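You operate a simulated robot arm through the tools that you are given. There is no shell and no other tool.

Carry out the task below with a simulated robot arm. There is one attempt and no reset: what you move stays moved.

Task
Drain the feed pump's tube back into the feed beaker.
Fine: turn the teal switch to drain, run until the display says EMPTY, switch off, then lift the teal dip arm.

The check looks at the end state, three seconds after you hand in, the way a careful person would. Anything else that was tipped, shoved, dropped, spilled or broken makes it a failure.

Robot
A 6-joint arm with a fingered hand, fixed in place. Base frame: the origin is at the foot of the arm, x ahead of it, y to its left, z up. Readings come in cm, degrees, newtons and seconds.
With the tool pointing down near the work surface it reaches from about 24 to 68 cm from the base axis. Its first joint turns from -166.0 to 166.0 degrees. Payload 4 kg.
The tool frame sits at the grasp point between the pads (the TCP): z along the fingers, y along the line on which they close. The tips reach 2.6 cm beyond it. Largest opening 14.8 cm; the body of the gripper starts 7.3 cm behind the TCP. The gripper is a hand of 3 fingers: y runs from the thumb to the fingers, the wrist lies at [0, 0, -23.9] in the tool frame, and closing takes about 1.5 s.
Orientation is that of the tool frame in the base frame, as a unit quaternion [x, y, z, w]. With the fingers straight down and closing along the base's y, the tool's x points along the base's -x, its y along +y and its z along -z.

Tools
- The arm moves only by the tool apply_moves. Its argument "rows" is a list of rows, each a list of 2 entries, a list of its own where there are three numbers: the shift along the base's x, y, z in units of 25 mm (1.0 is 25 mm), then the turn, a rotation vector about the base's x, y, z in units of 6 degrees (1.0 is 6 degrees). In form: [[[dx, dy, dz], [wx, wy, wz]], ...]. A call has 1 to 20 rows; each row shifts and turns the commanded pose from where the row before left it. "grip" is the closure in counts, from 0 (fully open) to 255 (shut), set as the call begins (left out, the last holds). A call with a number of a shift or a turn outside -1 to 1 is refused whole. A row lasts 0.2 s, in which the tool goes at most 5 cm and 8.6 degrees; a call with a longer step from one row to the next is refused whole, and so is a gripper value outside its range. A pose out of reach is approached as far as the arm can. The call stops where the force on the tool passes 40 N (or 10 N more than at its start, if that is more) or the arm is blocked; 0.2 s more then pass. The fingers move at their own pace (about 15.3 cm/s each) and stop on an object; they squeeze with about 22 N. The grip force told is the motor's: it shows also when the fingers shut on nothing. Time passes only in rows, and 0.2 s behind the last, so rows that do not move let the fingers close. The reply holds the time, the measured pose of the TCP, the force on the tool along the base axes, the opening and the grip force, in the units named above and with some noise, with the torque about the TCP (base axes, N m) and any sound that the robot's microphone picked up.
- Cameras (640 x 400 px; columns grow to the right, rows downward): "scene" is fixed at [21.97, 64.8, 173.04]; the picture's right is [-0.89, -0.45, 0.00], its down [-0.29, 0.57, -0.77] and it looks along [0.35, -0.69, -0.64] (base axes); focal length 322 px, centre (320, 200). "wrist" rides on the gripper at [6.8, -3.9, -9] in the tool frame; the picture's right is [0.50, 0.87, 0.00], its down [-0.66, 0.38, -0.65] and it looks along [-0.57, 0.33, 0.76] (tool axes); focal length 222 px, centre (320, 200). There is no depth. A picture from a camera that has moved, and an enlarged one, comes with that camera's place and axes in the base frame and with its lens.
- snapshot(camera): a new picture of that camera. No time passes.
- lift_body(by): slides the trunk up (or, below 0, down) by that many cm; the arm rides with it, the base frame stays. It gives what a move gives, with no picture.
- set_fingers(finger1, finger2, thumb_bend): sets how far each is bent, from 0 (flat) to 1 (curled in); at 0.3 the hand is open as for a grip, at 0.7 the pads meet at the TCP. One left out holds its place. A second passes; each finger stops where it meets its share of the squeeze, and holds until it gets a number again. A gripper value or a shape takes the hand back. It gives what a move gives, with no picture; readings hold the bend of each and the force on the fingers (four entries, about 0 where the hand has none), thumb and palm.
- set_grasp(shape): the hand has 3 fingers and takes this shape, open, in about a second: jaw (thumb against the fingers, like two jaws); tri (thumb and two fingers); tip (a fingertip pinch); poke (one finger out to press); point (the index stretched); flat (the hand flat); cup (the hand cupped); fist (a fist). The gripper value then closes the fingers along that shape, each until it touches; the sizes above hold for jaw. It gives what a move gives, with no picture.
- inspect(camera, box): a new picture of the part [left, top, right, bottom] of that camera's present view, enlarged. No time passes.
- hand_in(): hands the job in; it is judged then, once.

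Places have to be worked out from the pictures, the camera data and where the tool is seen. Open the gripper and draw the arm clear of the work before you hand the job in, unless the task says otherwise.

The tools are called after "Call:" as name(argument=value, ...) on one line, values as JSON. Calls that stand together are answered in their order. apply_moves: Moves the arm, as the interface text tells. Its arguments: {"type":"object","properties":{"rows":{"type":"array","items":{"type":"array"}},"grip":{"type":"number"}},"required":["rows"]} The other tools are called the same way: lift_body (by) slides the trunk up or down; set_grasp (shape) gives the hand a shape; set_fingers (finger1, finger2, thumb_bend) moves the fingers one by one; snapshot (camera) takes a picture; inspect (camera, box) takes an enlarged picture of a part of a camera's view; hand_in () hands the job in.

At the start:

```text
t: 0.0
tcp_pos: [32.53, -11.74, 133.19]
orientation: [0.0, 1.0, 0.0, 0.0]
force: [0.2, -0.3, 0.0]
moment: [0.0, -0.01, -0.01]
width: 14.79
finger_force: 0.0
shape: jaw
bend: [0.3, 0.3, 0.3]
finger forces: [0.1, 0.0, 0.1, 0.0, 0.0, 0.0]
trunk travel left (down, up): [-27.5, 4.2]
```

scene: 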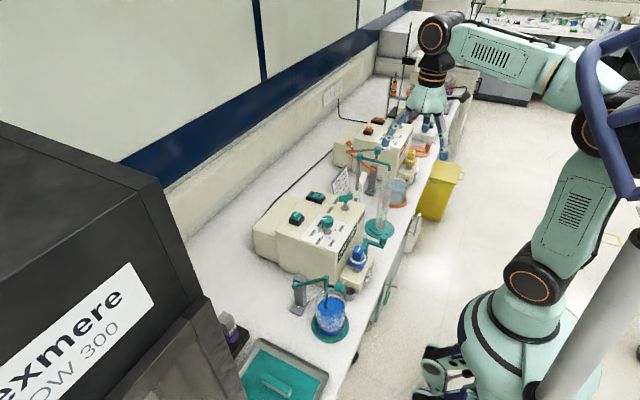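
wrist: 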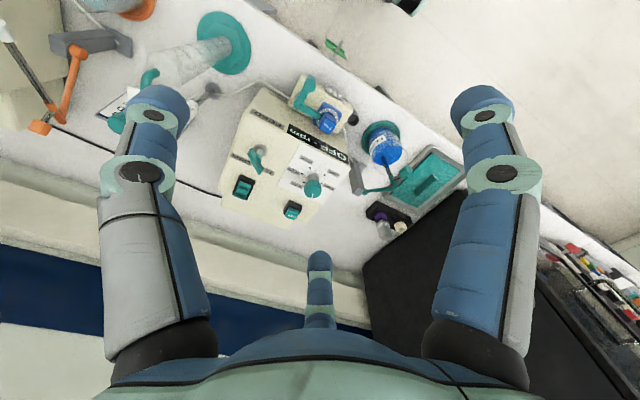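

I begin by looking more closely at the pump boxes in both cameras before moving anything.

Call:
inspect(camera="scene", box=[240, 170, 420, 350])

Call:
inspect(camera="wrist", box=[210, 60, 480, 250])

Call:
inspect(camera="scene", box=[320, 90, 480, 230])

```text
2.22 times, centred on (330, 260) of scene
camera zoom: at [21.97, 64.8, 173.04], right [-0.89, -0.45, 0.0], down [-0.29, 0.57, -0.77], along [0.35, -0.69, -0.64], focal length 716 px, centre (298, 67)
```

zoom: 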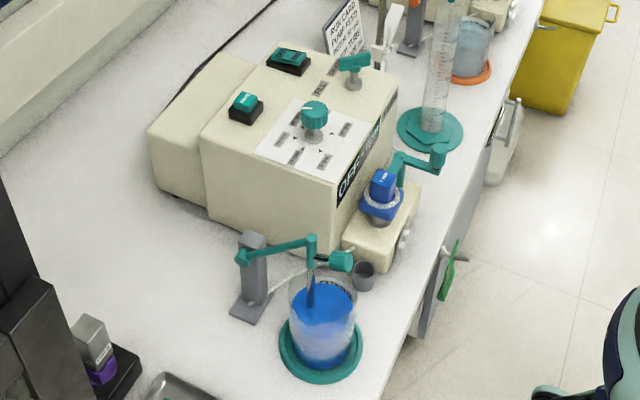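

```text
2.11 times, centred on (345, 155) of wrist
camera zoom: at [25.72, -15.74, 142.33], right [-0.5, 0.87, 0.0], down [0.66, 0.38, 0.65], along [0.57, 0.33, -0.76], focal length 468 px, centre (267, 295)
```

zoom: 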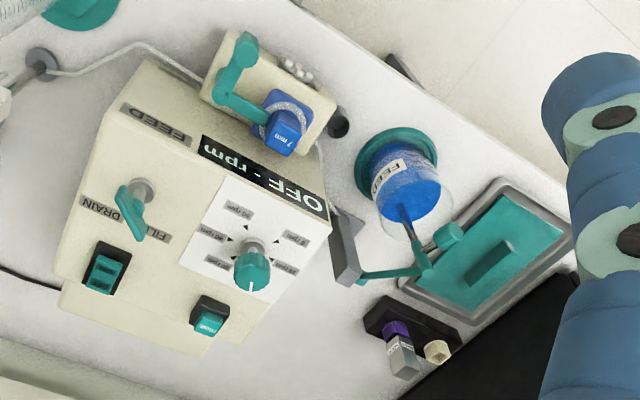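

```text
2.86 times, centred on (400, 160) of scene
camera zoom: at [21.97, 64.8, 173.04], right [-0.89, -0.45, 0.0], down [-0.29, 0.57, -0.77], along [0.35, -0.69, -0.64], focal length 921 px, centre (91, 314)
```

zoom: 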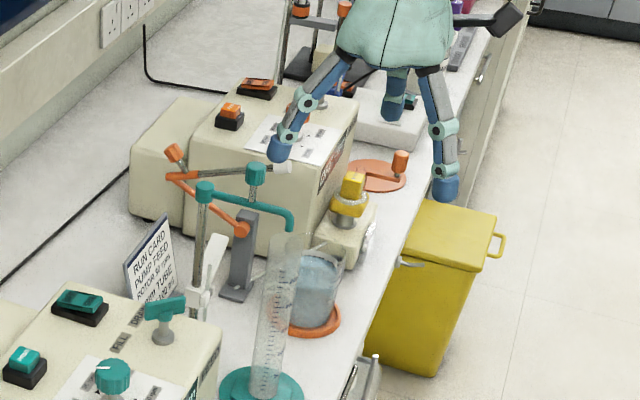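

Triangulating from both views puts the bench top near z≈77.5, the feed pump's panel near z≈98 with the FILL/DRAIN lever at about (53,-15) and the round knob at about (53,-2), and the beaker at about (43,16). I move the hand to a higher vantage point, still well above everything, to read the panel.

Call:
apply_moves(rows=[[[0.3, -0.4, -0.8], [0, 0, 0]], [[0.3, -0.4, -0.8], [0, 0, 0]], [[0.3, -0.4, -0.8], [0, 0, 0]], [[0.3, -0.4, -0.8], [0, 0, 0]], [[0.3, -0.4, -0.8], [0, 0, 0]], [[0.3, -0.4, -0.8], [0, 0, 0]]])

Call:
snapshot(camera="wrist")

```text
t: 1.4
tcp_pos: [37.17, -17.72, 121.05]
orientation: [0.0, 1.0, 0.0, 0.0]
force: [-0.4, -0.3, 0.6]
moment: [-0.01, -0.02, -0.01]
width: 14.77
finger_force: 0.1
shape: jaw
bend: [0.3, 0.3, 0.3]
finger forces: [0.0, 0.0, 0.1, 0.0, 0.0, 0.0]
trunk travel left (down, up): [-27.5, 4.2]
```

```text
taken
camera wrist: at [30.28, -21.81, 130.18], right [-0.5, 0.87, 0.0], down [0.65, 0.38, 0.65], along [0.57, 0.33, -0.76], focal length 222 px, centre (320, 200)
```

wrist: 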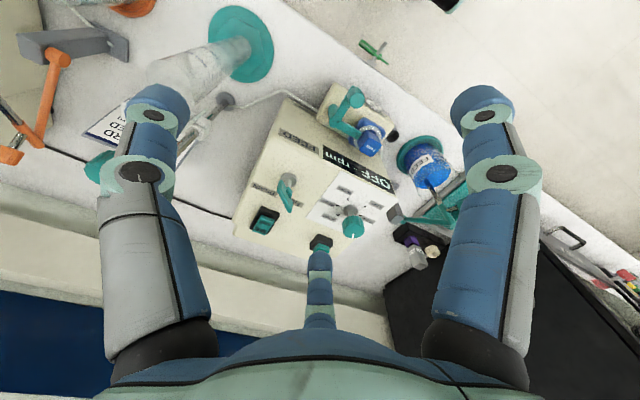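

The panel is visible between the fingers; I enlarge it to read the labels, and look at the run card too.

Call:
inspect(camera="wrist", box=[230, 80, 410, 260])

Call:
inspect(camera="wrist", box=[60, 80, 180, 170])

Call:
inspect(camera="wrist", box=[370, 120, 470, 270])

Call:
inspect(camera="scene", box=[300, 160, 380, 240])

```text
2.22 times, centred on (320, 170) of wrist
camera zoom: at [30.28, -21.81, 130.18], right [-0.5, 0.87, 0.0], down [0.65, 0.38, 0.65], along [0.57, 0.33, -0.76], focal length 494 px, centre (320, 267)
```

zoom: 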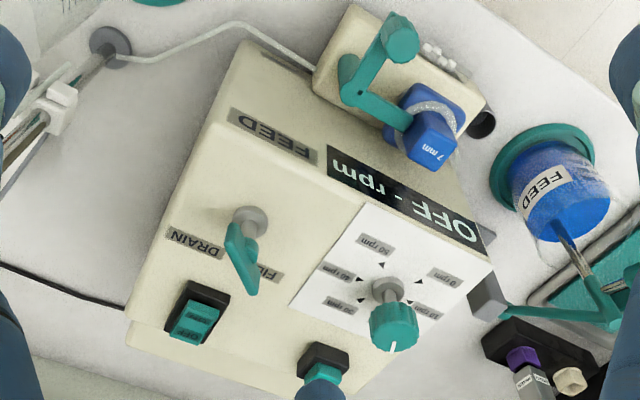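

```text
4.44 times, centred on (120, 125) of wrist
camera zoom: at [30.28, -21.81, 130.18], right [-0.5, 0.87, 0.0], down [0.65, 0.38, 0.65], along [0.57, 0.33, -0.76], focal length 987 px, centre (1209, 533)
```

zoom: 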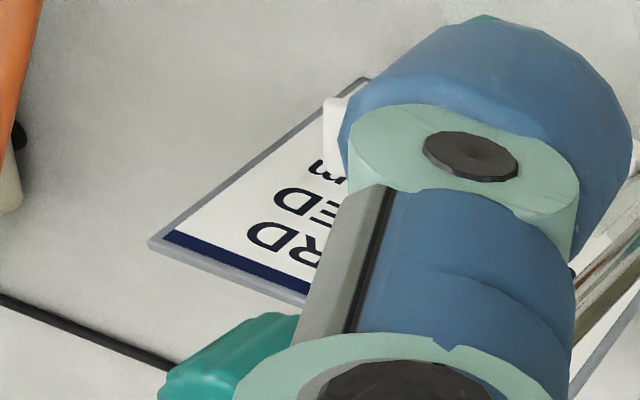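

```text
2.67 times, centred on (420, 195) of wrist
camera zoom: at [30.28, -21.81, 130.18], right [-0.5, 0.87, 0.0], down [0.65, 0.38, 0.65], along [0.57, 0.33, -0.76], focal length 592 px, centre (53, 213)
```

zoom: 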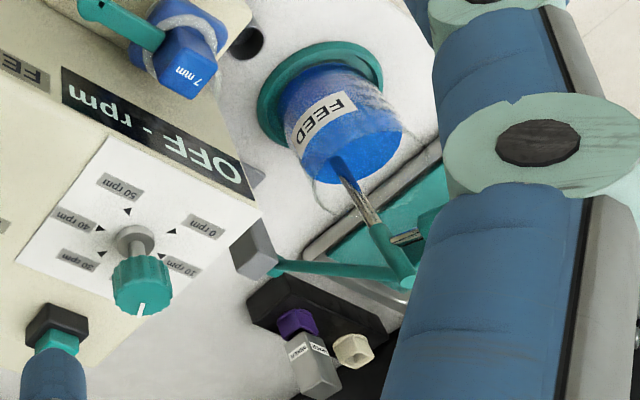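

```text
5.00 times, centred on (340, 200) of scene
camera zoom: at [21.97, 64.8, 173.04], right [-0.89, -0.45, 0.0], down [-0.29, 0.57, -0.77], along [0.35, -0.69, -0.64], focal length 1611 px, centre (220, 200)
```

zoom: 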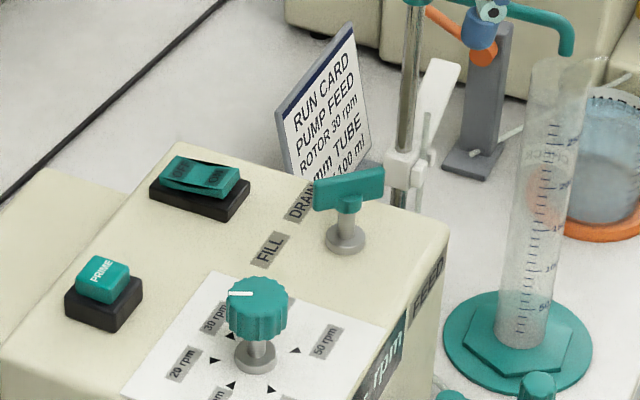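

The panel has a FILL/DRAIN lever, an ON/OFF rocker, a PRIME button and a speed dial. I zoom in further on each one for its exact position.

Call:
inspect(camera="wrist", box=[235, 150, 315, 240])

Call:
inspect(camera="wrist", box=[310, 160, 390, 250])

Call:
inspect(camera="scene", box=[280, 180, 380, 250])

Call:
inspect(camera="scene", box=[285, 225, 395, 345])

```text
4.44 times, centred on (275, 195) of wrist
camera zoom: at [30.28, -21.81, 130.18], right [-0.5, 0.87, 0.0], down [0.65, 0.38, 0.65], along [0.57, 0.33, -0.76], focal length 987 px, centre (520, 222)
```

zoom: 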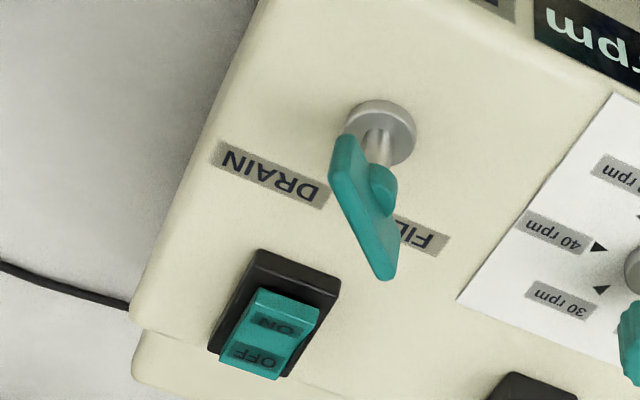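

```text
4.44 times, centred on (350, 205) of wrist
camera zoom: at [30.28, -21.81, 130.18], right [-0.5, 0.87, 0.0], down [0.65, 0.38, 0.65], along [0.57, 0.33, -0.76], focal length 987 px, centre (187, 178)
```

zoom: 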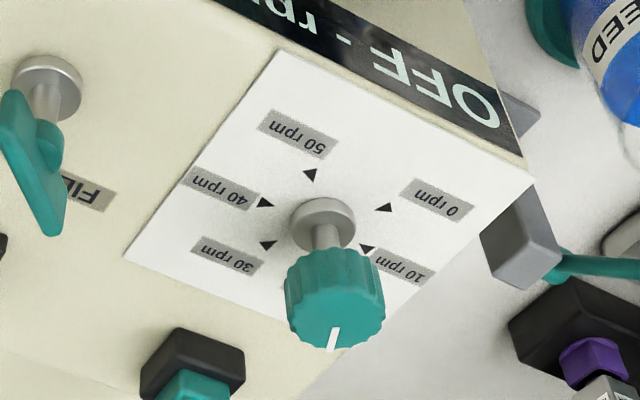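

```text
5.71 times, centred on (330, 215) of scene
camera zoom: at [21.97, 64.8, 173.04], right [-0.89, -0.45, 0.0], down [-0.29, 0.57, -0.77], along [0.35, -0.69, -0.64], focal length 1841 px, centre (263, 114)
```

zoom: 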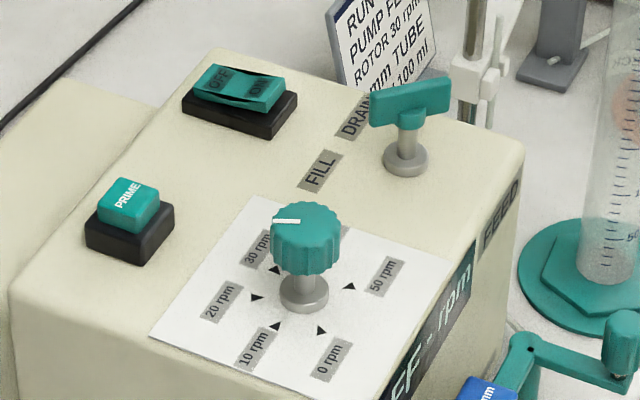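

```text
3.33 times, centred on (340, 285) of scene
camera zoom: at [21.97, 64.8, 173.04], right [-0.89, -0.45, 0.0], down [-0.29, 0.57, -0.77], along [0.35, -0.69, -0.64], focal length 1074 px, centre (253, -83)
```

zoom: 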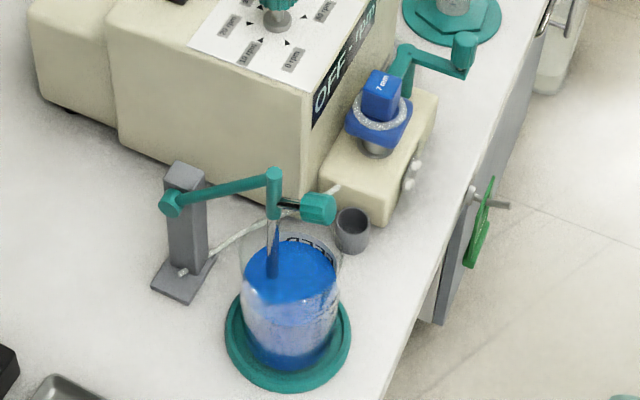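

The lever's T-bar now points to FILL: its centre is at about (52.4,-15.3,103.5), and FILL lies about +45° from +x, DRAIN about -45°. The dial reads 20 rpm and the rocker is at OFF, with its ON half towards me. I move above the lever and turn the hand +45° so the jaws will close across the bar.

Call:
apply_moves(rows=[[[0.76, 0.12, -0.3], [0, 0, 0.94]], [[0.76, 0.12, -0.3], [0, 0, 0.94]], [[0.76, 0.12, -0.3], [0, 0, 0.94]], [[0.76, 0.12, -0.3], [0, 0, 0.94]], [[0.76, 0.12, -0.3], [0, 0, 0.94]], [[0.76, 0.12, -0.3], [0, 0, 0.94]], [[0.76, 0.12, -0.3], [0, 0, 0.94]], [[0.76, 0.12, -0.3], [0, 0, 0.94]], [[0, 0, 0], [0, 0, 0]]])

Call:
snapshot(camera="wrist")

Call:
snapshot(camera="scene")

```text
t: 3.4
tcp_pos: [52.39, -15.35, 115.28]
orientation: [-0.384, 0.923, 0.0, 0.0]
force: [0.4, -0.4, -0.9]
moment: [-0.01, 0.02, -0.01]
width: 14.79
finger_force: 0.0
shape: jaw
bend: [0.3, 0.3, 0.3]
finger forces: [0.1, 0.0, 0.0, 0.0, 0.0, 0.0]
trunk travel left (down, up): [-27.5, 4.2]
```

```text
taken
camera wrist: at [50.28, -22.96, 124.31], right [-0.97, 0.26, 0.0], down [0.19, 0.73, 0.65], along [0.17, 0.63, -0.76], focal length 222 px, centre (320, 200)
```

wrist: 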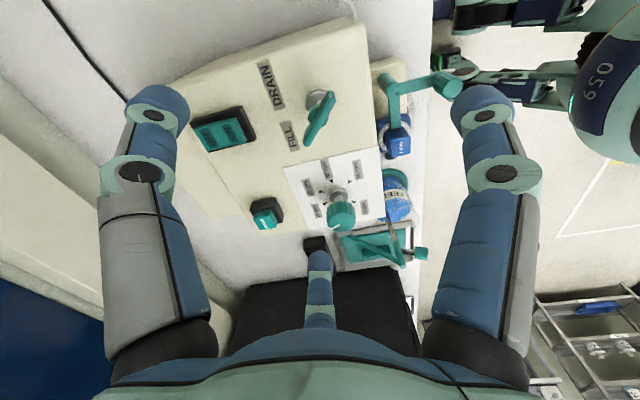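

```text
taken
```

scene: 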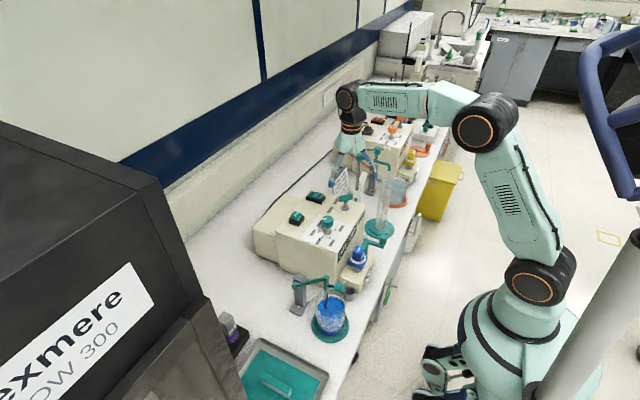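

The bar appears where predicted, directly below the TCP. I enlarge it to measure its exact angle before descending.

Call:
inspect(camera="wrist", box=[250, 60, 390, 170])

Call:
inspect(camera="scene", box=[290, 130, 410, 230])

```text
3.64 times, centred on (320, 115) of wrist
camera zoom: at [50.28, -22.96, 124.31], right [-0.97, 0.26, 0.0], down [0.19, 0.73, 0.65], along [0.17, 0.63, -0.76], focal length 808 px, centre (320, 509)
```

zoom: 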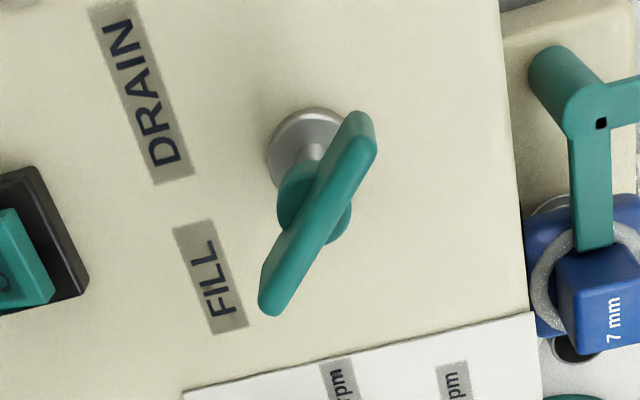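

```text
4.00 times, centred on (350, 180) of scene
camera zoom: at [21.97, 64.8, 173.04], right [-0.89, -0.45, 0.0], down [-0.29, 0.57, -0.77], along [0.35, -0.69, -0.64], focal length 1289 px, centre (200, 280)
```

zoom: 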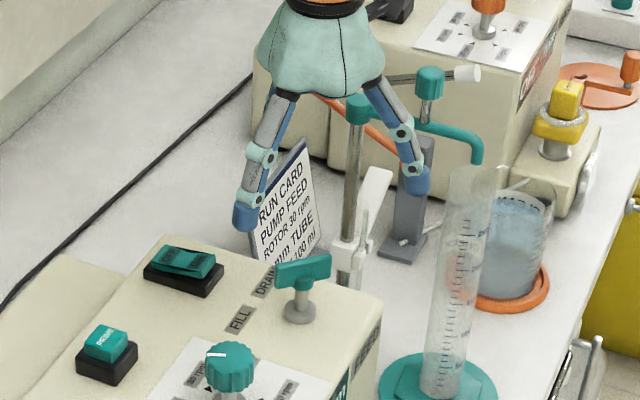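

The bar lies at about 49° and is 5 cm long, centred on its shaft at (52.5,-15.3). I turn the hand the last few degrees, narrow the jaws and descend around the bar.

Call:
apply_moves(rows=[[[0, 0, 0], [0, 0, 0.6]], [[0, 0, 0], [0, 0, 0]], [[0, 0, 0], [0, 0, 0]], [[0, 0, -0.5], [0, 0, 0]], [[0, 0, -0.7], [0, 0, 0]], [[0, 0, -0.7], [0, 0, 0]], [[0, 0, -0.6], [0, 0, 0]]], grip=130)

Call:
snapshot(camera="wrist")

```text
t: 5.0
tcp_pos: [52.43, -15.3, 108.99]
orientation: [-0.412, 0.911, 0.0, 0.001]
force: [-0.6, 1.0, 0.2]
moment: [0.0, 0.0, -0.01]
width: 7.31
finger_force: 0.1
shape: jaw
bend: [0.37, 0.37, 0.7]
finger forces: [0.0, 0.0, 0.0, 0.0, 0.0, 0.1]
trunk travel left (down, up): [-27.5, 4.2]
```

```text
taken
camera wrist: at [50.76, -23.08, 118.13], right [-0.98, 0.2, 0.0], down [0.15, 0.74, 0.65], along [0.13, 0.64, -0.76], focal length 222 px, centre (320, 200)
```

wrist: 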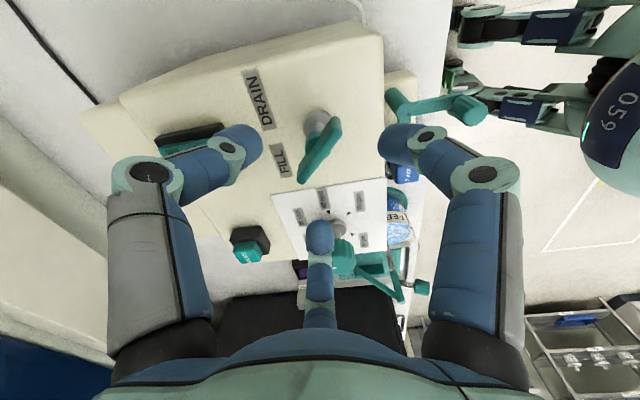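

The jaws report 7.3 cm of opening but uneven bends, so I enlarge the view to check that the bar really lies between thumb and fingers.

Call:
inspect(camera="wrist", box=[180, 80, 440, 270])

Call:
inspect(camera="scene", box=[290, 140, 410, 240])

```text
2.11 times, centred on (310, 175) of wrist
camera zoom: at [50.76, -23.08, 118.13], right [-0.98, 0.2, 0.0], down [0.15, 0.74, 0.65], along [0.13, 0.64, -0.76], focal length 468 px, centre (341, 253)
```

zoom: 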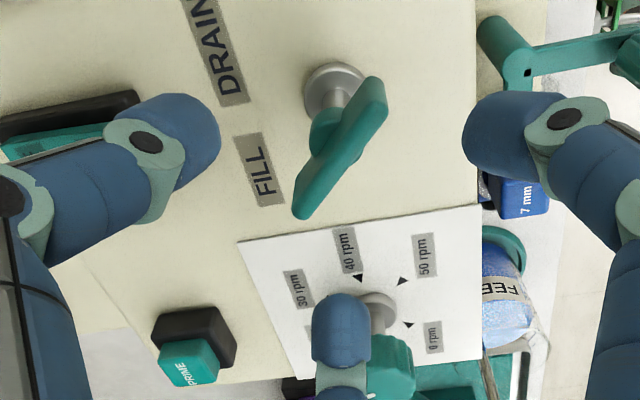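

```text
4.00 times, centred on (350, 190) of scene
camera zoom: at [21.97, 64.8, 173.04], right [-0.89, -0.45, 0.0], down [-0.29, 0.57, -0.77], along [0.35, -0.69, -0.64], focal length 1289 px, centre (200, 240)
```

zoom: 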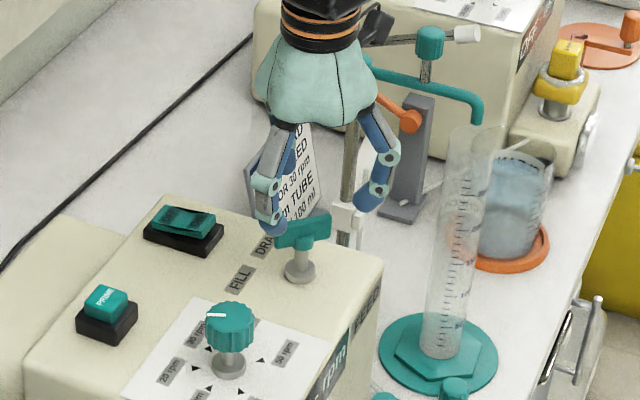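

The three fingers straddle the bar evenly, with the thumb on one side and two fingers on the other, and clear of the rocker and dial. I descend to the bar's height and close gently.

Call:
apply_moves(rows=[[[0, 0, -0.7], [0, 0, 0]], [[0, 0, -0.7], [0, 0, 0]], [[0, 0, -0.7], [0, 0, 0]], [[0, 0, 0], [0, 0, 0]]])

Call:
snapshot(camera="wrist")

Call:
inspect(camera="scene", box=[290, 140, 410, 240])

```text
t: 6.0
tcp_pos: [52.25, -15.32, 103.8]
orientation: [-0.413, 0.911, 0.0, 0.0]
force: [-0.4, 1.0, -0.8]
moment: [0.0, 0.0, -0.01]
width: 7.29
finger_force: 0.0
shape: jaw
bend: [0.37, 0.37, 0.7]
finger forces: [0.1, 0.0, 0.0, 0.0, 0.1, 0.1]
trunk travel left (down, up): [-27.5, 4.2]
```

```text
taken
camera wrist: at [50.71, -23.06, 112.86], right [-0.98, 0.2, 0.0], down [0.15, 0.74, 0.65], along [0.13, 0.64, -0.76], focal length 222 px, centre (320, 200)
```

wrist: 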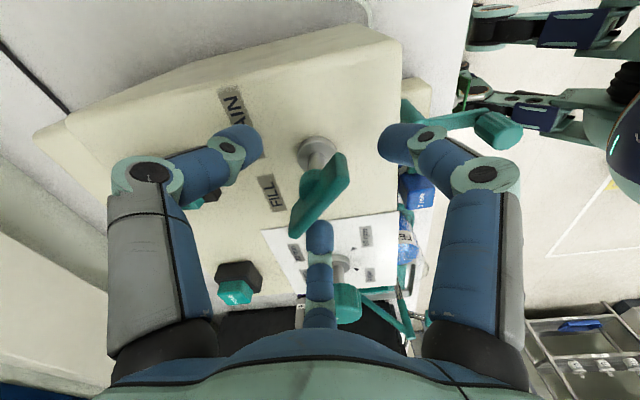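

```text
4.00 times, centred on (350, 190) of scene
camera zoom: at [21.97, 64.8, 173.04], right [-0.89, -0.45, 0.0], down [-0.29, 0.57, -0.77], along [0.35, -0.69, -0.64], focal length 1289 px, centre (200, 240)
```

zoom: 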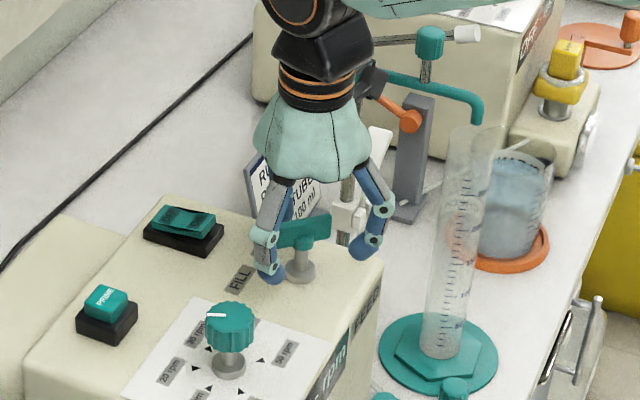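

The bar is at the TCP between thumb and fingers. I close the hand on it and wait for the fingers to settle.

Call:
apply_moves(rows=[[[0, 0, 0], [0, 0, 0]], [[0, 0, 0], [0, 0, 0]], [[0, 0, 0], [0, 0, 0]], [[0, 0, 0], [0, 0, 0]], [[0, 0, 0], [0, 0, 0]], [[0, 0, 0], [0, 0, 0]], [[0, 0, 0], [0, 0, 0]]], grip=240)

Call:
snapshot(camera="wrist")

```text
t: 7.6
tcp_pos: [52.14, -15.38, 103.75]
orientation: [-0.412, 0.911, 0.001, 0.0]
force: [-1.2, 0.6, -7.0]
moment: [0.06, 0.0, -0.08]
width: 1.32
finger_force: 22.1
shape: jaw
bend: [0.73, 0.73, 0.7]
finger forces: [16.9, 19.9, 0.1, 0.0, 20.8, 0.0]
trunk travel left (down, up): [-27.5, 4.2]
```

```text
taken
camera wrist: at [50.73, -23.07, 112.84], right [-0.98, 0.2, 0.0], down [0.15, 0.74, 0.65], along [0.13, 0.64, -0.76], focal length 222 px, centre (320, 200)
```

wrist: 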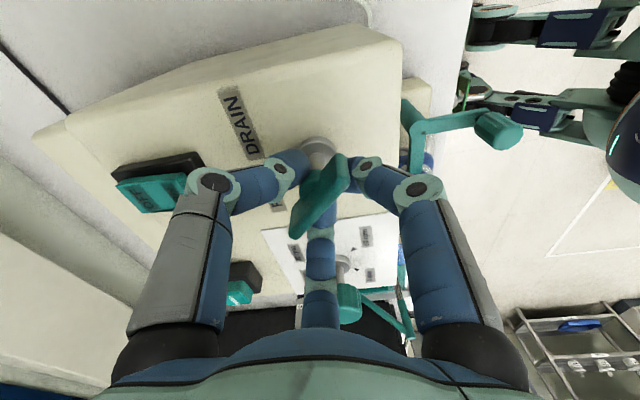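

The bar is held (1.3 cm, 22 N). I turn the hand -30° about the vertical as a first step and watch force and torque.

Call:
apply_moves(rows=[[[0, 0, 0], [0, 0, -1]], [[0, 0, 0], [0, 0, -1]], [[0, 0, 0], [0, 0, -1]], [[0, 0, 0], [0, 0, -1]], [[0, 0, 0], [0, 0, -1]], [[0, 0, 0], [0, 0, 0]]])

Call:
inspect(camera="wrist", box=[200, 80, 440, 270])

```text
t: 9.0
tcp_pos: [52.2, -15.31, 103.73]
orientation: [-0.162, 0.987, -0.001, 0.0]
force: [4.6, 8.0, -4.2]
moment: [0.1, -0.14, 0.06]
width: 1.29
finger_force: 22.2
shape: jaw
bend: [0.73, 0.73, 0.7]
finger forces: [20.4, 22.1, 0.0, 0.1, 18.3, 0.0]
trunk travel left (down, up): [-27.5, 4.2]
```

```text
2.11 times, centred on (320, 175) of wrist
camera zoom: at [47.09, -21.19, 112.84], right [-0.75, 0.66, 0.0], down [0.5, 0.57, 0.65], along [0.43, 0.49, -0.76], focal length 468 px, centre (320, 253)
```

zoom: 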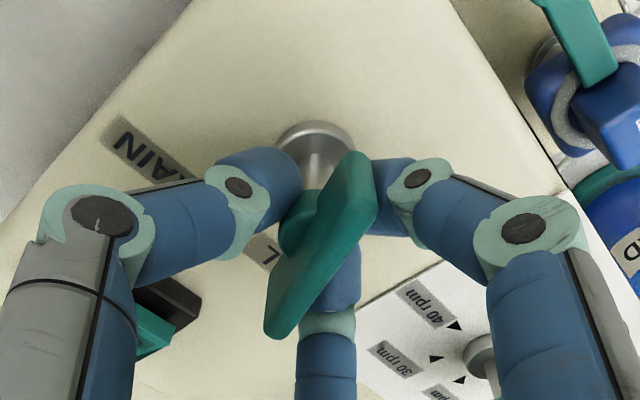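

The lever turns with the hand (bar now at about +19°). I continue by another -36°.

Call:
apply_moves(rows=[[[0, 0, 0], [0, 0, -1]], [[0, 0, 0], [0, 0, -1]], [[0, 0, 0], [0, 0, -1]], [[0, 0, 0], [0, 0, -1]], [[0, 0, 0], [0, 0, -1]], [[0, 0, 0], [0, 0, -1]], [[0, 0, 0], [0, 0, 0]]])

Call:
snapshot(camera="wrist")

```text
t: 10.6
tcp_pos: [52.33, -15.22, 103.7]
orientation: [0.151, 0.988, -0.001, 0.0]
force: [4.6, 8.5, -2.0]
moment: [0.17, -0.13, 0.05]
width: 1.26
finger_force: 22.4
shape: jaw
bend: [0.73, 0.73, 0.7]
finger forces: [23.4, 22.2, 0.1, 0.0, 17.1, 0.0]
trunk travel left (down, up): [-27.5, 4.2]
```

```text
taken
camera wrist: at [44.68, -17.04, 112.82], right [-0.22, 0.98, 0.0], down [0.74, 0.17, 0.65], along [0.64, 0.14, -0.76], focal length 222 px, centre (320, 200)
```

wrist: 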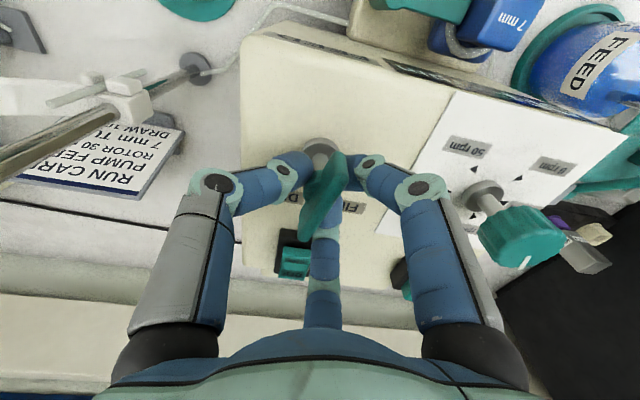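

Bar at about -17° and moving freely with low torque. I turn on towards -45°, where DRAIN mirrors FILL.

Call:
apply_moves(rows=[[[0, 0, 0], [0, 0, -1]], [[0, 0, 0], [0, 0, -1]], [[0, 0, 0], [0, 0, -1]], [[0, 0, 0], [0, 0, -1]], [[0, 0, 0], [0, 0, 0]]])

Call:
snapshot(camera="wrist")

Call:
inspect(camera="scene", box=[290, 150, 410, 250])

```text
t: 11.8
tcp_pos: [52.48, -15.22, 103.77]
orientation: [0.354, 0.935, -0.001, 0.0]
force: [4.5, 9.6, -4.3]
moment: [0.19, -0.05, 0.05]
width: 1.25
finger_force: 22.2
shape: jaw
bend: [0.73, 0.73, 0.7]
finger forces: [24.4, 20.0, 0.1, 0.0, 16.5, 0.1]
trunk travel left (down, up): [-27.5, 4.2]
```

```text
taken
camera wrist: at [44.67, -13.79, 112.84], right [0.2, 0.98, 0.0], down [0.74, -0.15, 0.65], along [0.64, -0.13, -0.76], focal length 222 px, centre (320, 200)
```

wrist: 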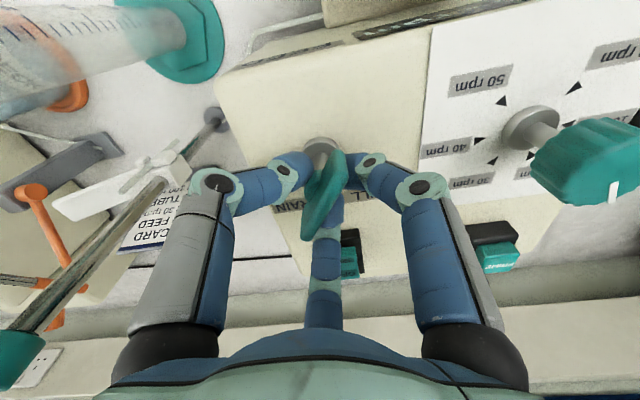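

```text
4.00 times, centred on (350, 200) of scene
camera zoom: at [21.97, 64.8, 173.04], right [-0.89, -0.45, 0.0], down [-0.29, 0.57, -0.77], along [0.35, -0.69, -0.64], focal length 1289 px, centre (200, 200)
```

zoom: 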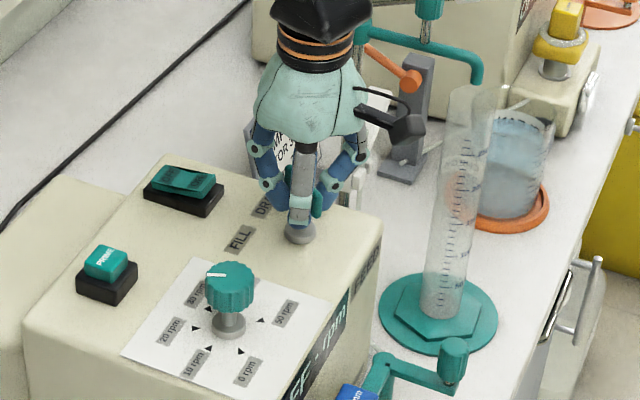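

The lever has turned 90°, to about -41°. I add a few more degrees and watch for an end stop.

Call:
apply_moves(rows=[[[0, 0, 0], [0, 0, -0.6]], [[0, 0, 0], [0, 0, -0.6]], [[0, 0, 0], [0, 0, 0]]])

Call:
inspect(camera="wrist", box=[200, 80, 440, 270])

```text
t: 12.6
tcp_pos: [52.39, -15.26, 103.72]
orientation: [0.411, 0.912, -0.001, 0.0]
force: [5.3, 10.9, -4.1]
moment: [0.21, -0.1, 0.02]
width: 1.23
finger_force: 22.4
shape: jaw
bend: [0.73, 0.73, 0.7]
finger forces: [24.6, 19.8, 0.1, 0.1, 16.5, 0.1]
trunk travel left (down, up): [-27.5, 4.2]
```

```text
2.11 times, centred on (320, 175) of wrist
camera zoom: at [44.93, -12.86, 112.84], right [0.32, 0.95, 0.0], down [0.72, -0.24, 0.65], along [0.62, -0.21, -0.76], focal length 468 px, centre (320, 253)
```

zoom: 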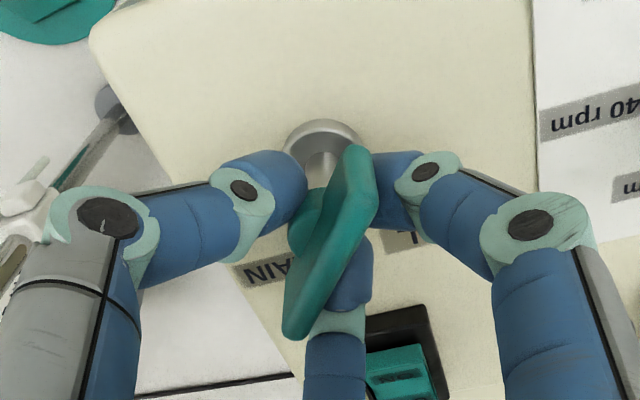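

The bar is now at about -48°, the mirror image of its FILL position, and torque is still low. I release it and rise straight up.

Call:
apply_moves(rows=[[[0, 0, 0], [0, 0, 0]], [[0, 0, 0], [0, 0, 0]], [[0, 0, 0], [0, 0, 0]], [[0, 0, 0], [0, 0, 0]], [[0, 0, 0], [0, 0, 0]], [[0, 0, 0.5], [0, 0, 0]], [[0, 0, 0.8], [0, 0, 0]], [[0, 0, 0.8], [0, 0, 0]], [[0, 0, 0.8], [0, 0, 0]], [[0, 0, 0.8], [0, 0, 0]], [[0, 0, 0], [0, 0, 0]]], grip=130)

Call:
snapshot(camera="wrist")

Call:
inspect(camera="scene", box=[290, 150, 410, 250])

```text
t: 15.0
tcp_pos: [52.09, -15.18, 113.12]
orientation: [0.411, 0.912, 0.001, -0.001]
force: [0.1, -0.6, 0.2]
moment: [0.02, 0.0, 0.01]
width: 7.19
finger_force: 0.1
shape: jaw
bend: [0.37, 0.37, 0.7]
finger forces: [0.1, 0.0, 0.0, 0.0, 0.0, 0.1]
trunk travel left (down, up): [-27.5, 4.2]
```

```text
taken
camera wrist: at [44.72, -12.9, 122.14], right [0.32, 0.95, 0.0], down [0.72, -0.24, 0.65], along [0.62, -0.21, -0.76], focal length 222 px, centre (320, 200)
```

wrist: 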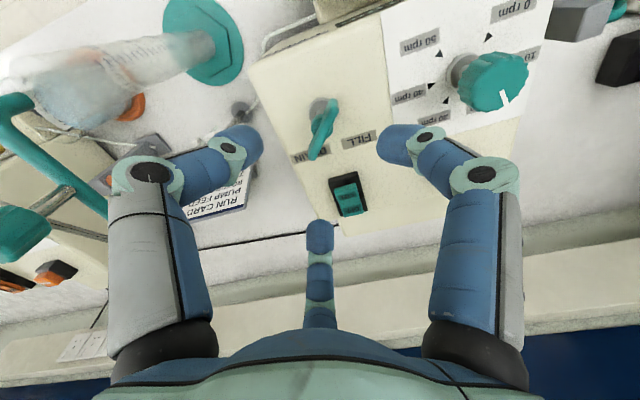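

```text
4.00 times, centred on (350, 200) of scene
camera zoom: at [21.97, 64.8, 173.04], right [-0.89, -0.45, 0.0], down [-0.29, 0.57, -0.77], along [0.35, -0.69, -0.64], focal length 1289 px, centre (200, 200)
```

zoom: 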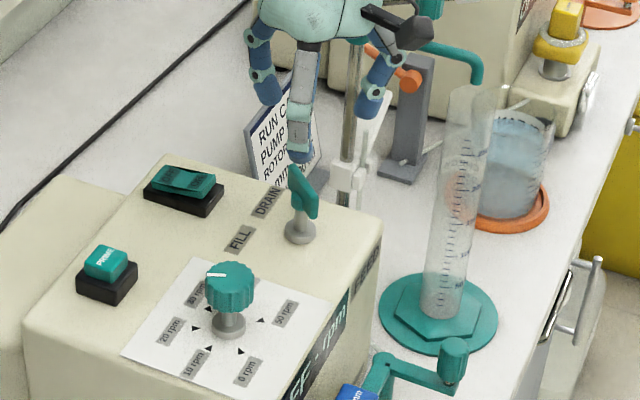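

The bar now points towards DRAIN. I enlarge the view to confirm its angle and to locate the rocker more accurately.

Call:
inspect(camera="wrist", box=[270, 80, 390, 230])

Call:
inspect(camera="wrist", box=[310, 160, 390, 230])

Call:
inspect(camera="scene", box=[300, 180, 360, 220])

```text
2.67 times, centred on (330, 155) of wrist
camera zoom: at [44.72, -12.9, 122.14], right [0.32, 0.95, 0.0], down [0.72, -0.24, 0.65], along [0.62, -0.21, -0.76], focal length 592 px, centre (293, 320)
```

zoom: 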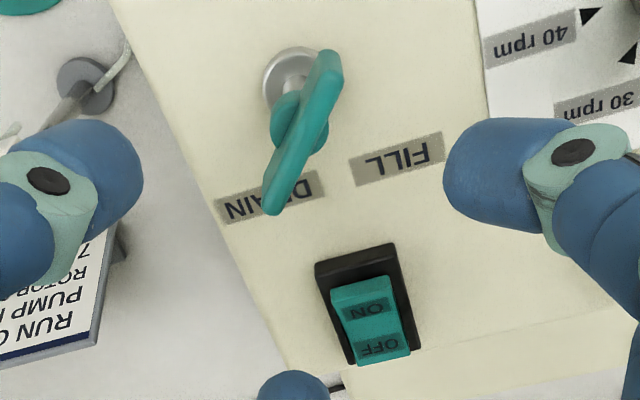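

```text
5.71 times, centred on (350, 195) of wrist
camera zoom: at [44.72, -12.9, 122.14], right [0.32, 0.95, 0.0], down [0.72, -0.24, 0.65], along [0.62, -0.21, -0.76], focal length 1269 px, centre (149, 229)
```

zoom: 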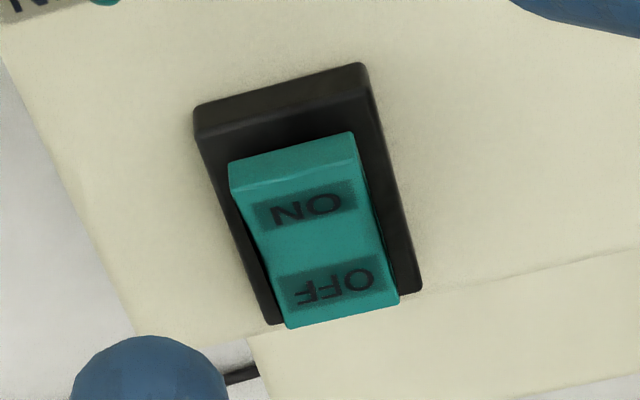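

```text
10.00 times, centred on (330, 200) of scene
camera zoom: at [21.97, 64.8, 173.04], right [-0.89, -0.45, 0.0], down [-0.29, 0.57, -0.77], along [0.35, -0.69, -0.64], focal length 3222 px, centre (220, 200)
```

zoom: 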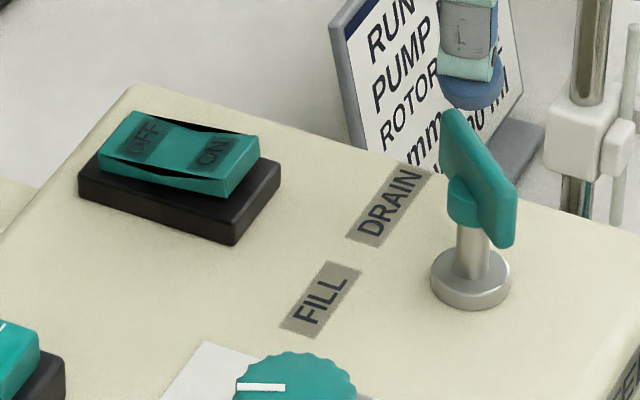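

The rocker is clear: its ON half is raised and sits towards the lever. My measurement puts the bar at only about -39°, so it slipped a little in the hand; I regrip it square and push further to be sure it is fully over.

Call:
apply_moves(rows=[[[0.1, 0, 0], [0, 0, 0.7]], [[0, 0, -0.7], [0, 0, 0.7]], [[0, 0, -0.8], [0, 0, 0]], [[0, 0, -0.8], [0, 0, 0]], [[0, 0, -0.8], [0, 0, 0]], [[0, 0, -0.65], [0, 0, 0]], [[0, 0, 0], [0, 0, 0]]])

Call:
inspect(camera="wrist", box=[200, 80, 440, 270])

```text
t: 16.6
tcp_pos: [52.55, -15.24, 103.62]
orientation: [0.343, 0.939, 0.0, -0.001]
force: [0.5, 0.3, -0.6]
moment: [0.0, 0.01, 0.02]
width: 7.18
finger_force: 0.1
shape: jaw
bend: [0.37, 0.37, 0.7]
finger forces: [0.0, 0.0, 0.0, 0.0, 0.1, 0.1]
trunk travel left (down, up): [-27.5, 4.2]
```

```text
2.11 times, centred on (320, 175) of wrist
camera zoom: at [44.81, -14.08, 112.72], right [0.18, 0.98, 0.0], down [0.74, -0.13, 0.65], along [0.64, -0.11, -0.76], focal length 468 px, centre (320, 253)
```

zoom: 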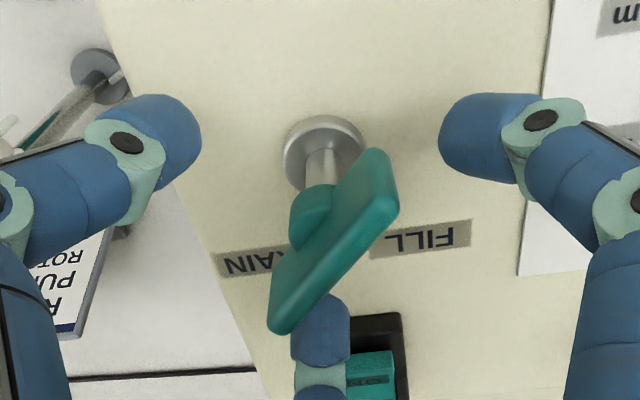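

The bar now lies across the jaws just as it did at FILL, so it has turned about 89°. I grip again and press a few degrees further to feel for the stop.

Call:
apply_moves(rows=[[[0, 0, 0], [0, 0, 0]], [[0, 0, 0], [0, 0, 0]], [[0, 0, 0], [0, 0, 0]], [[0, 0, 0], [0, 0, 0]], [[0, 0, 0], [0, 0, 0]], [[0, 0, 0], [0, 0, 0]], [[0, 0, 0], [0, 0, -0.5]], [[0, 0, 0], [0, 0, -0.5]], [[0, 0, 0], [0, 0, 0]]], grip=240)

Call:
inspect(camera="wrist", box=[200, 80, 440, 270])

```text
t: 18.6
tcp_pos: [52.58, -15.35, 103.61]
orientation: [0.392, 0.92, -0.001, -0.001]
force: [-0.7, 0.8, -17.8]
moment: [-0.03, 0.01, 0.07]
width: 1.15
finger_force: 22.0
shape: jaw
bend: [0.72, 0.73, 0.7]
finger forces: [21.2, 18.9, 0.0, 0.0, 21.5, 0.0]
trunk travel left (down, up): [-27.5, 4.2]
```

```text
2.11 times, centred on (320, 175) of wrist
camera zoom: at [45.11, -13.28, 112.65], right [0.28, 0.96, 0.0], down [0.73, -0.21, 0.65], along [0.63, -0.18, -0.76], focal length 468 px, centre (320, 253)
```

zoom: 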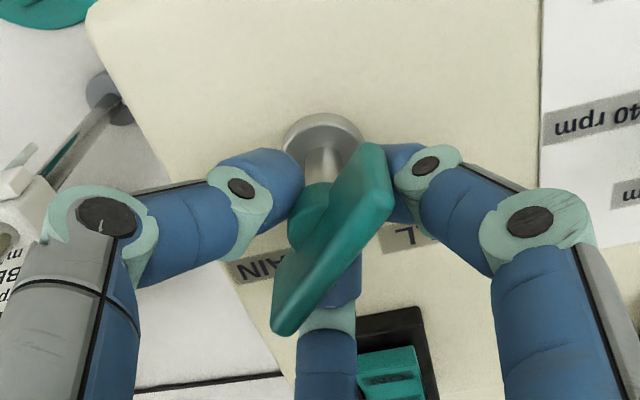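

Torque about z has risen only to 0.07 N m. I press another 6° to tell a stop from free motion.

Call:
apply_moves(rows=[[[0, 0, 0], [0, 0, -0.5]], [[0, 0, 0], [0, 0, -0.5]], [[0, 0, 0], [0, 0, 0]]])

Call:
inspect(camera="wrist", box=[200, 80, 440, 270])

```text
t: 19.4
tcp_pos: [52.47, -15.44, 103.49]
orientation: [0.439, 0.898, 0.0, 0.0]
force: [2.6, 0.2, -18.3]
moment: [-0.02, 0.0, 0.11]
width: 1.19
finger_force: 22.1
shape: jaw
bend: [0.72, 0.73, 0.7]
finger forces: [22.0, 19.3, 0.0, 0.1, 22.0, 0.0]
trunk travel left (down, up): [-27.5, 4.2]
```

```text
2.11 times, centred on (320, 175) of wrist
camera zoom: at [45.36, -12.55, 112.66], right [0.38, 0.93, 0.0], down [0.7, -0.29, 0.65], along [0.6, -0.25, -0.76], focal length 468 px, centre (320, 253)
```

zoom: 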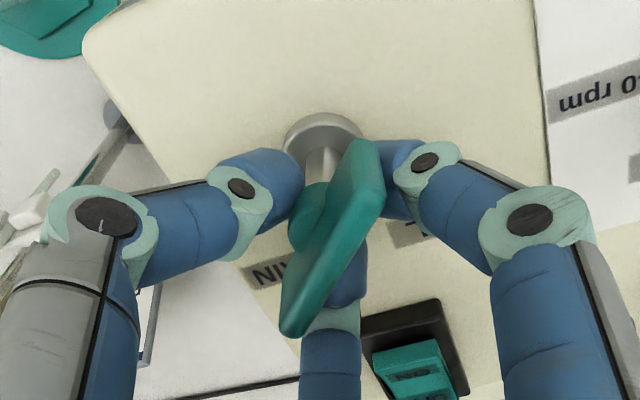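

The torque rises and the bar now stays put while the hand turns past it, so the lever is at its DRAIN stop. I release and rise clear.

Call:
apply_moves(rows=[[[0, 0, 0], [0, 0, 0]], [[0, 0, 0], [0, 0, 0]], [[0, 0, 0], [0, 0, 0]], [[0, 0, 0], [0, 0, 0]], [[0, 0, 0], [0, 0, 0]], [[0, 0, 0.5], [0, 0, 0]], [[0, 0, 0.8], [0, 0, 0]], [[0, 0, 0.8], [0, 0, 0]], [[0, 0, 0.8], [0, 0, 0]], [[0, 0, 0.8], [0, 0, 0]], [[0, 0, 0.8], [0, 0, 0]], [[0, 0, 0], [0, 0, 0]]], grip=130)

Call:
set_grasp(shape="poke")

Call:
snapshot(camera="wrist")

Call:
inspect(camera="scene", box=[290, 130, 410, 230])

```text
t: 22.0
tcp_pos: [52.52, -15.32, 114.92]
orientation: [0.439, 0.899, 0.0, 0.0]
force: [-0.7, 0.6, -0.5]
moment: [0.01, 0.04, -0.01]
width: 7.19
finger_force: 0.0
shape: jaw
bend: [0.37, 0.37, 0.7]
finger forces: [0.0, 0.1, 0.0, 0.0, 0.0, 0.0]
trunk travel left (down, up): [-27.5, 4.2]
```

```text
t: 22.9
tcp_pos: [52.44, -15.38, 114.88]
orientation: [0.439, 0.898, 0.0, 0.0]
force: [-0.6, 0.2, -0.2]
moment: [-0.01, 0.02, -0.01]
width: 0.0
finger_force: 0.0
shape: poke
bend: [1.0, 1.0, 0.4]
finger forces: [0.1, 0.0, 0.0, 0.0, 0.1, 0.0]
trunk travel left (down, up): [-27.5, 4.2]
```

```text
taken
camera wrist: at [45.23, -12.49, 124.02], right [0.38, 0.93, 0.0], down [0.7, -0.28, 0.65], along [0.61, -0.25, -0.76], focal length 222 px, centre (320, 200)
```

wrist: 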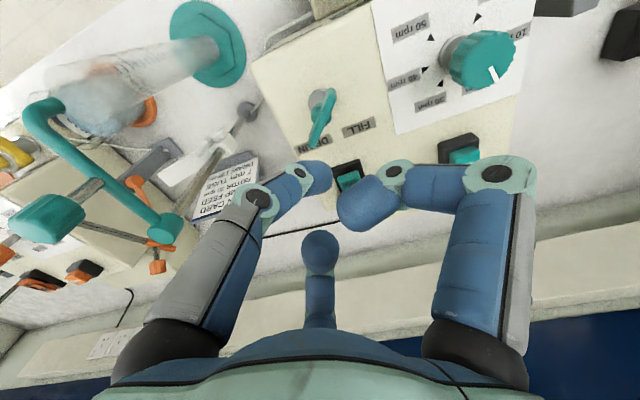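

```text
4.00 times, centred on (350, 180) of scene
camera zoom: at [21.97, 64.8, 173.04], right [-0.89, -0.45, 0.0], down [-0.29, 0.57, -0.77], along [0.35, -0.69, -0.64], focal length 1289 px, centre (200, 280)
```

zoom: 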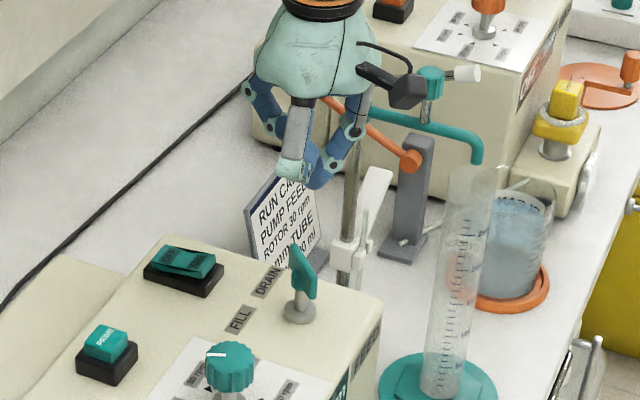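

The lever stays at DRAIN. In the poke shape the thumb tip sits on the tool axis about 2.6 cm below the TCP (matches both cameras), with the other fingers curled. I move above the rocker's ON half at about (62.3,-15.3), turning so the curled fingers stay off the rocker.

Call:
apply_moves(rows=[[[0.56, 0, -0.2], [0, 0, -0.9]], [[0.56, 0, -0.2], [0, 0, -0.9]], [[0.56, 0, -0.2], [0, 0, -0.9]], [[0.56, 0, -0.2], [0, 0, -0.9]], [[0.56, 0, -0.2], [0, 0, -0.9]], [[0.56, 0, -0.2], [0, 0, -0.9]], [[0.56, 0, -0.2], [0, 0, -0.92]], [[0, 0, 0], [0, 0, 0]]])

Call:
snapshot(camera="wrist")

Call:
inspect(camera="scene", box=[280, 120, 400, 220])

```text
t: 24.7
tcp_pos: [62.28, -15.45, 111.42]
orientation: [0.708, 0.706, 0.001, -0.001]
force: [-0.9, -0.1, -0.6]
moment: [0.0, 0.02, 0.02]
width: 0.0
finger_force: 0.2
shape: poke
bend: [1.0, 1.0, 0.4]
finger forces: [0.1, 0.0, 0.1, 0.0, 0.0, 0.1]
trunk travel left (down, up): [-27.5, 4.2]
```

```text
taken
camera wrist: at [58.32, -8.75, 120.46], right [0.87, 0.5, 0.0], down [0.38, -0.66, 0.65], along [0.33, -0.57, -0.76], focal length 222 px, centre (320, 200)
```

wrist: 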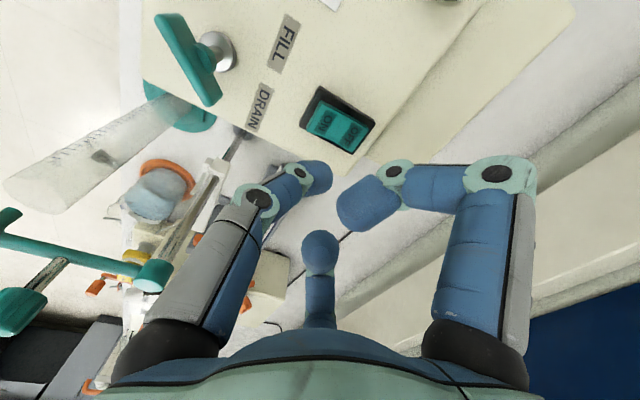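

```text
4.00 times, centred on (340, 170) of scene
camera zoom: at [21.97, 64.8, 173.04], right [-0.89, -0.45, 0.0], down [-0.29, 0.57, -0.77], along [0.35, -0.69, -0.64], focal length 1289 px, centre (240, 320)
```

zoom: 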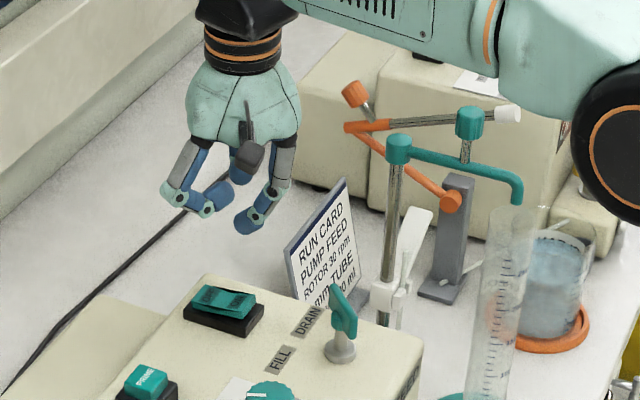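

The rocker's ON half lies almost exactly below the thumb tip. I enlarge to verify before pressing.

Call:
inspect(camera="wrist", box=[260, 70, 400, 240])

```text
2.35 times, centred on (330, 155) of wrist
camera zoom: at [58.32, -8.75, 120.46], right [0.87, 0.5, 0.0], down [0.38, -0.66, 0.65], along [0.33, -0.57, -0.76], focal length 523 px, centre (296, 306)
```

zoom: 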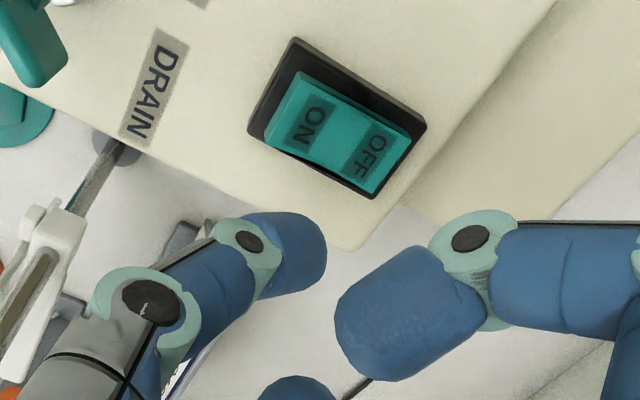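

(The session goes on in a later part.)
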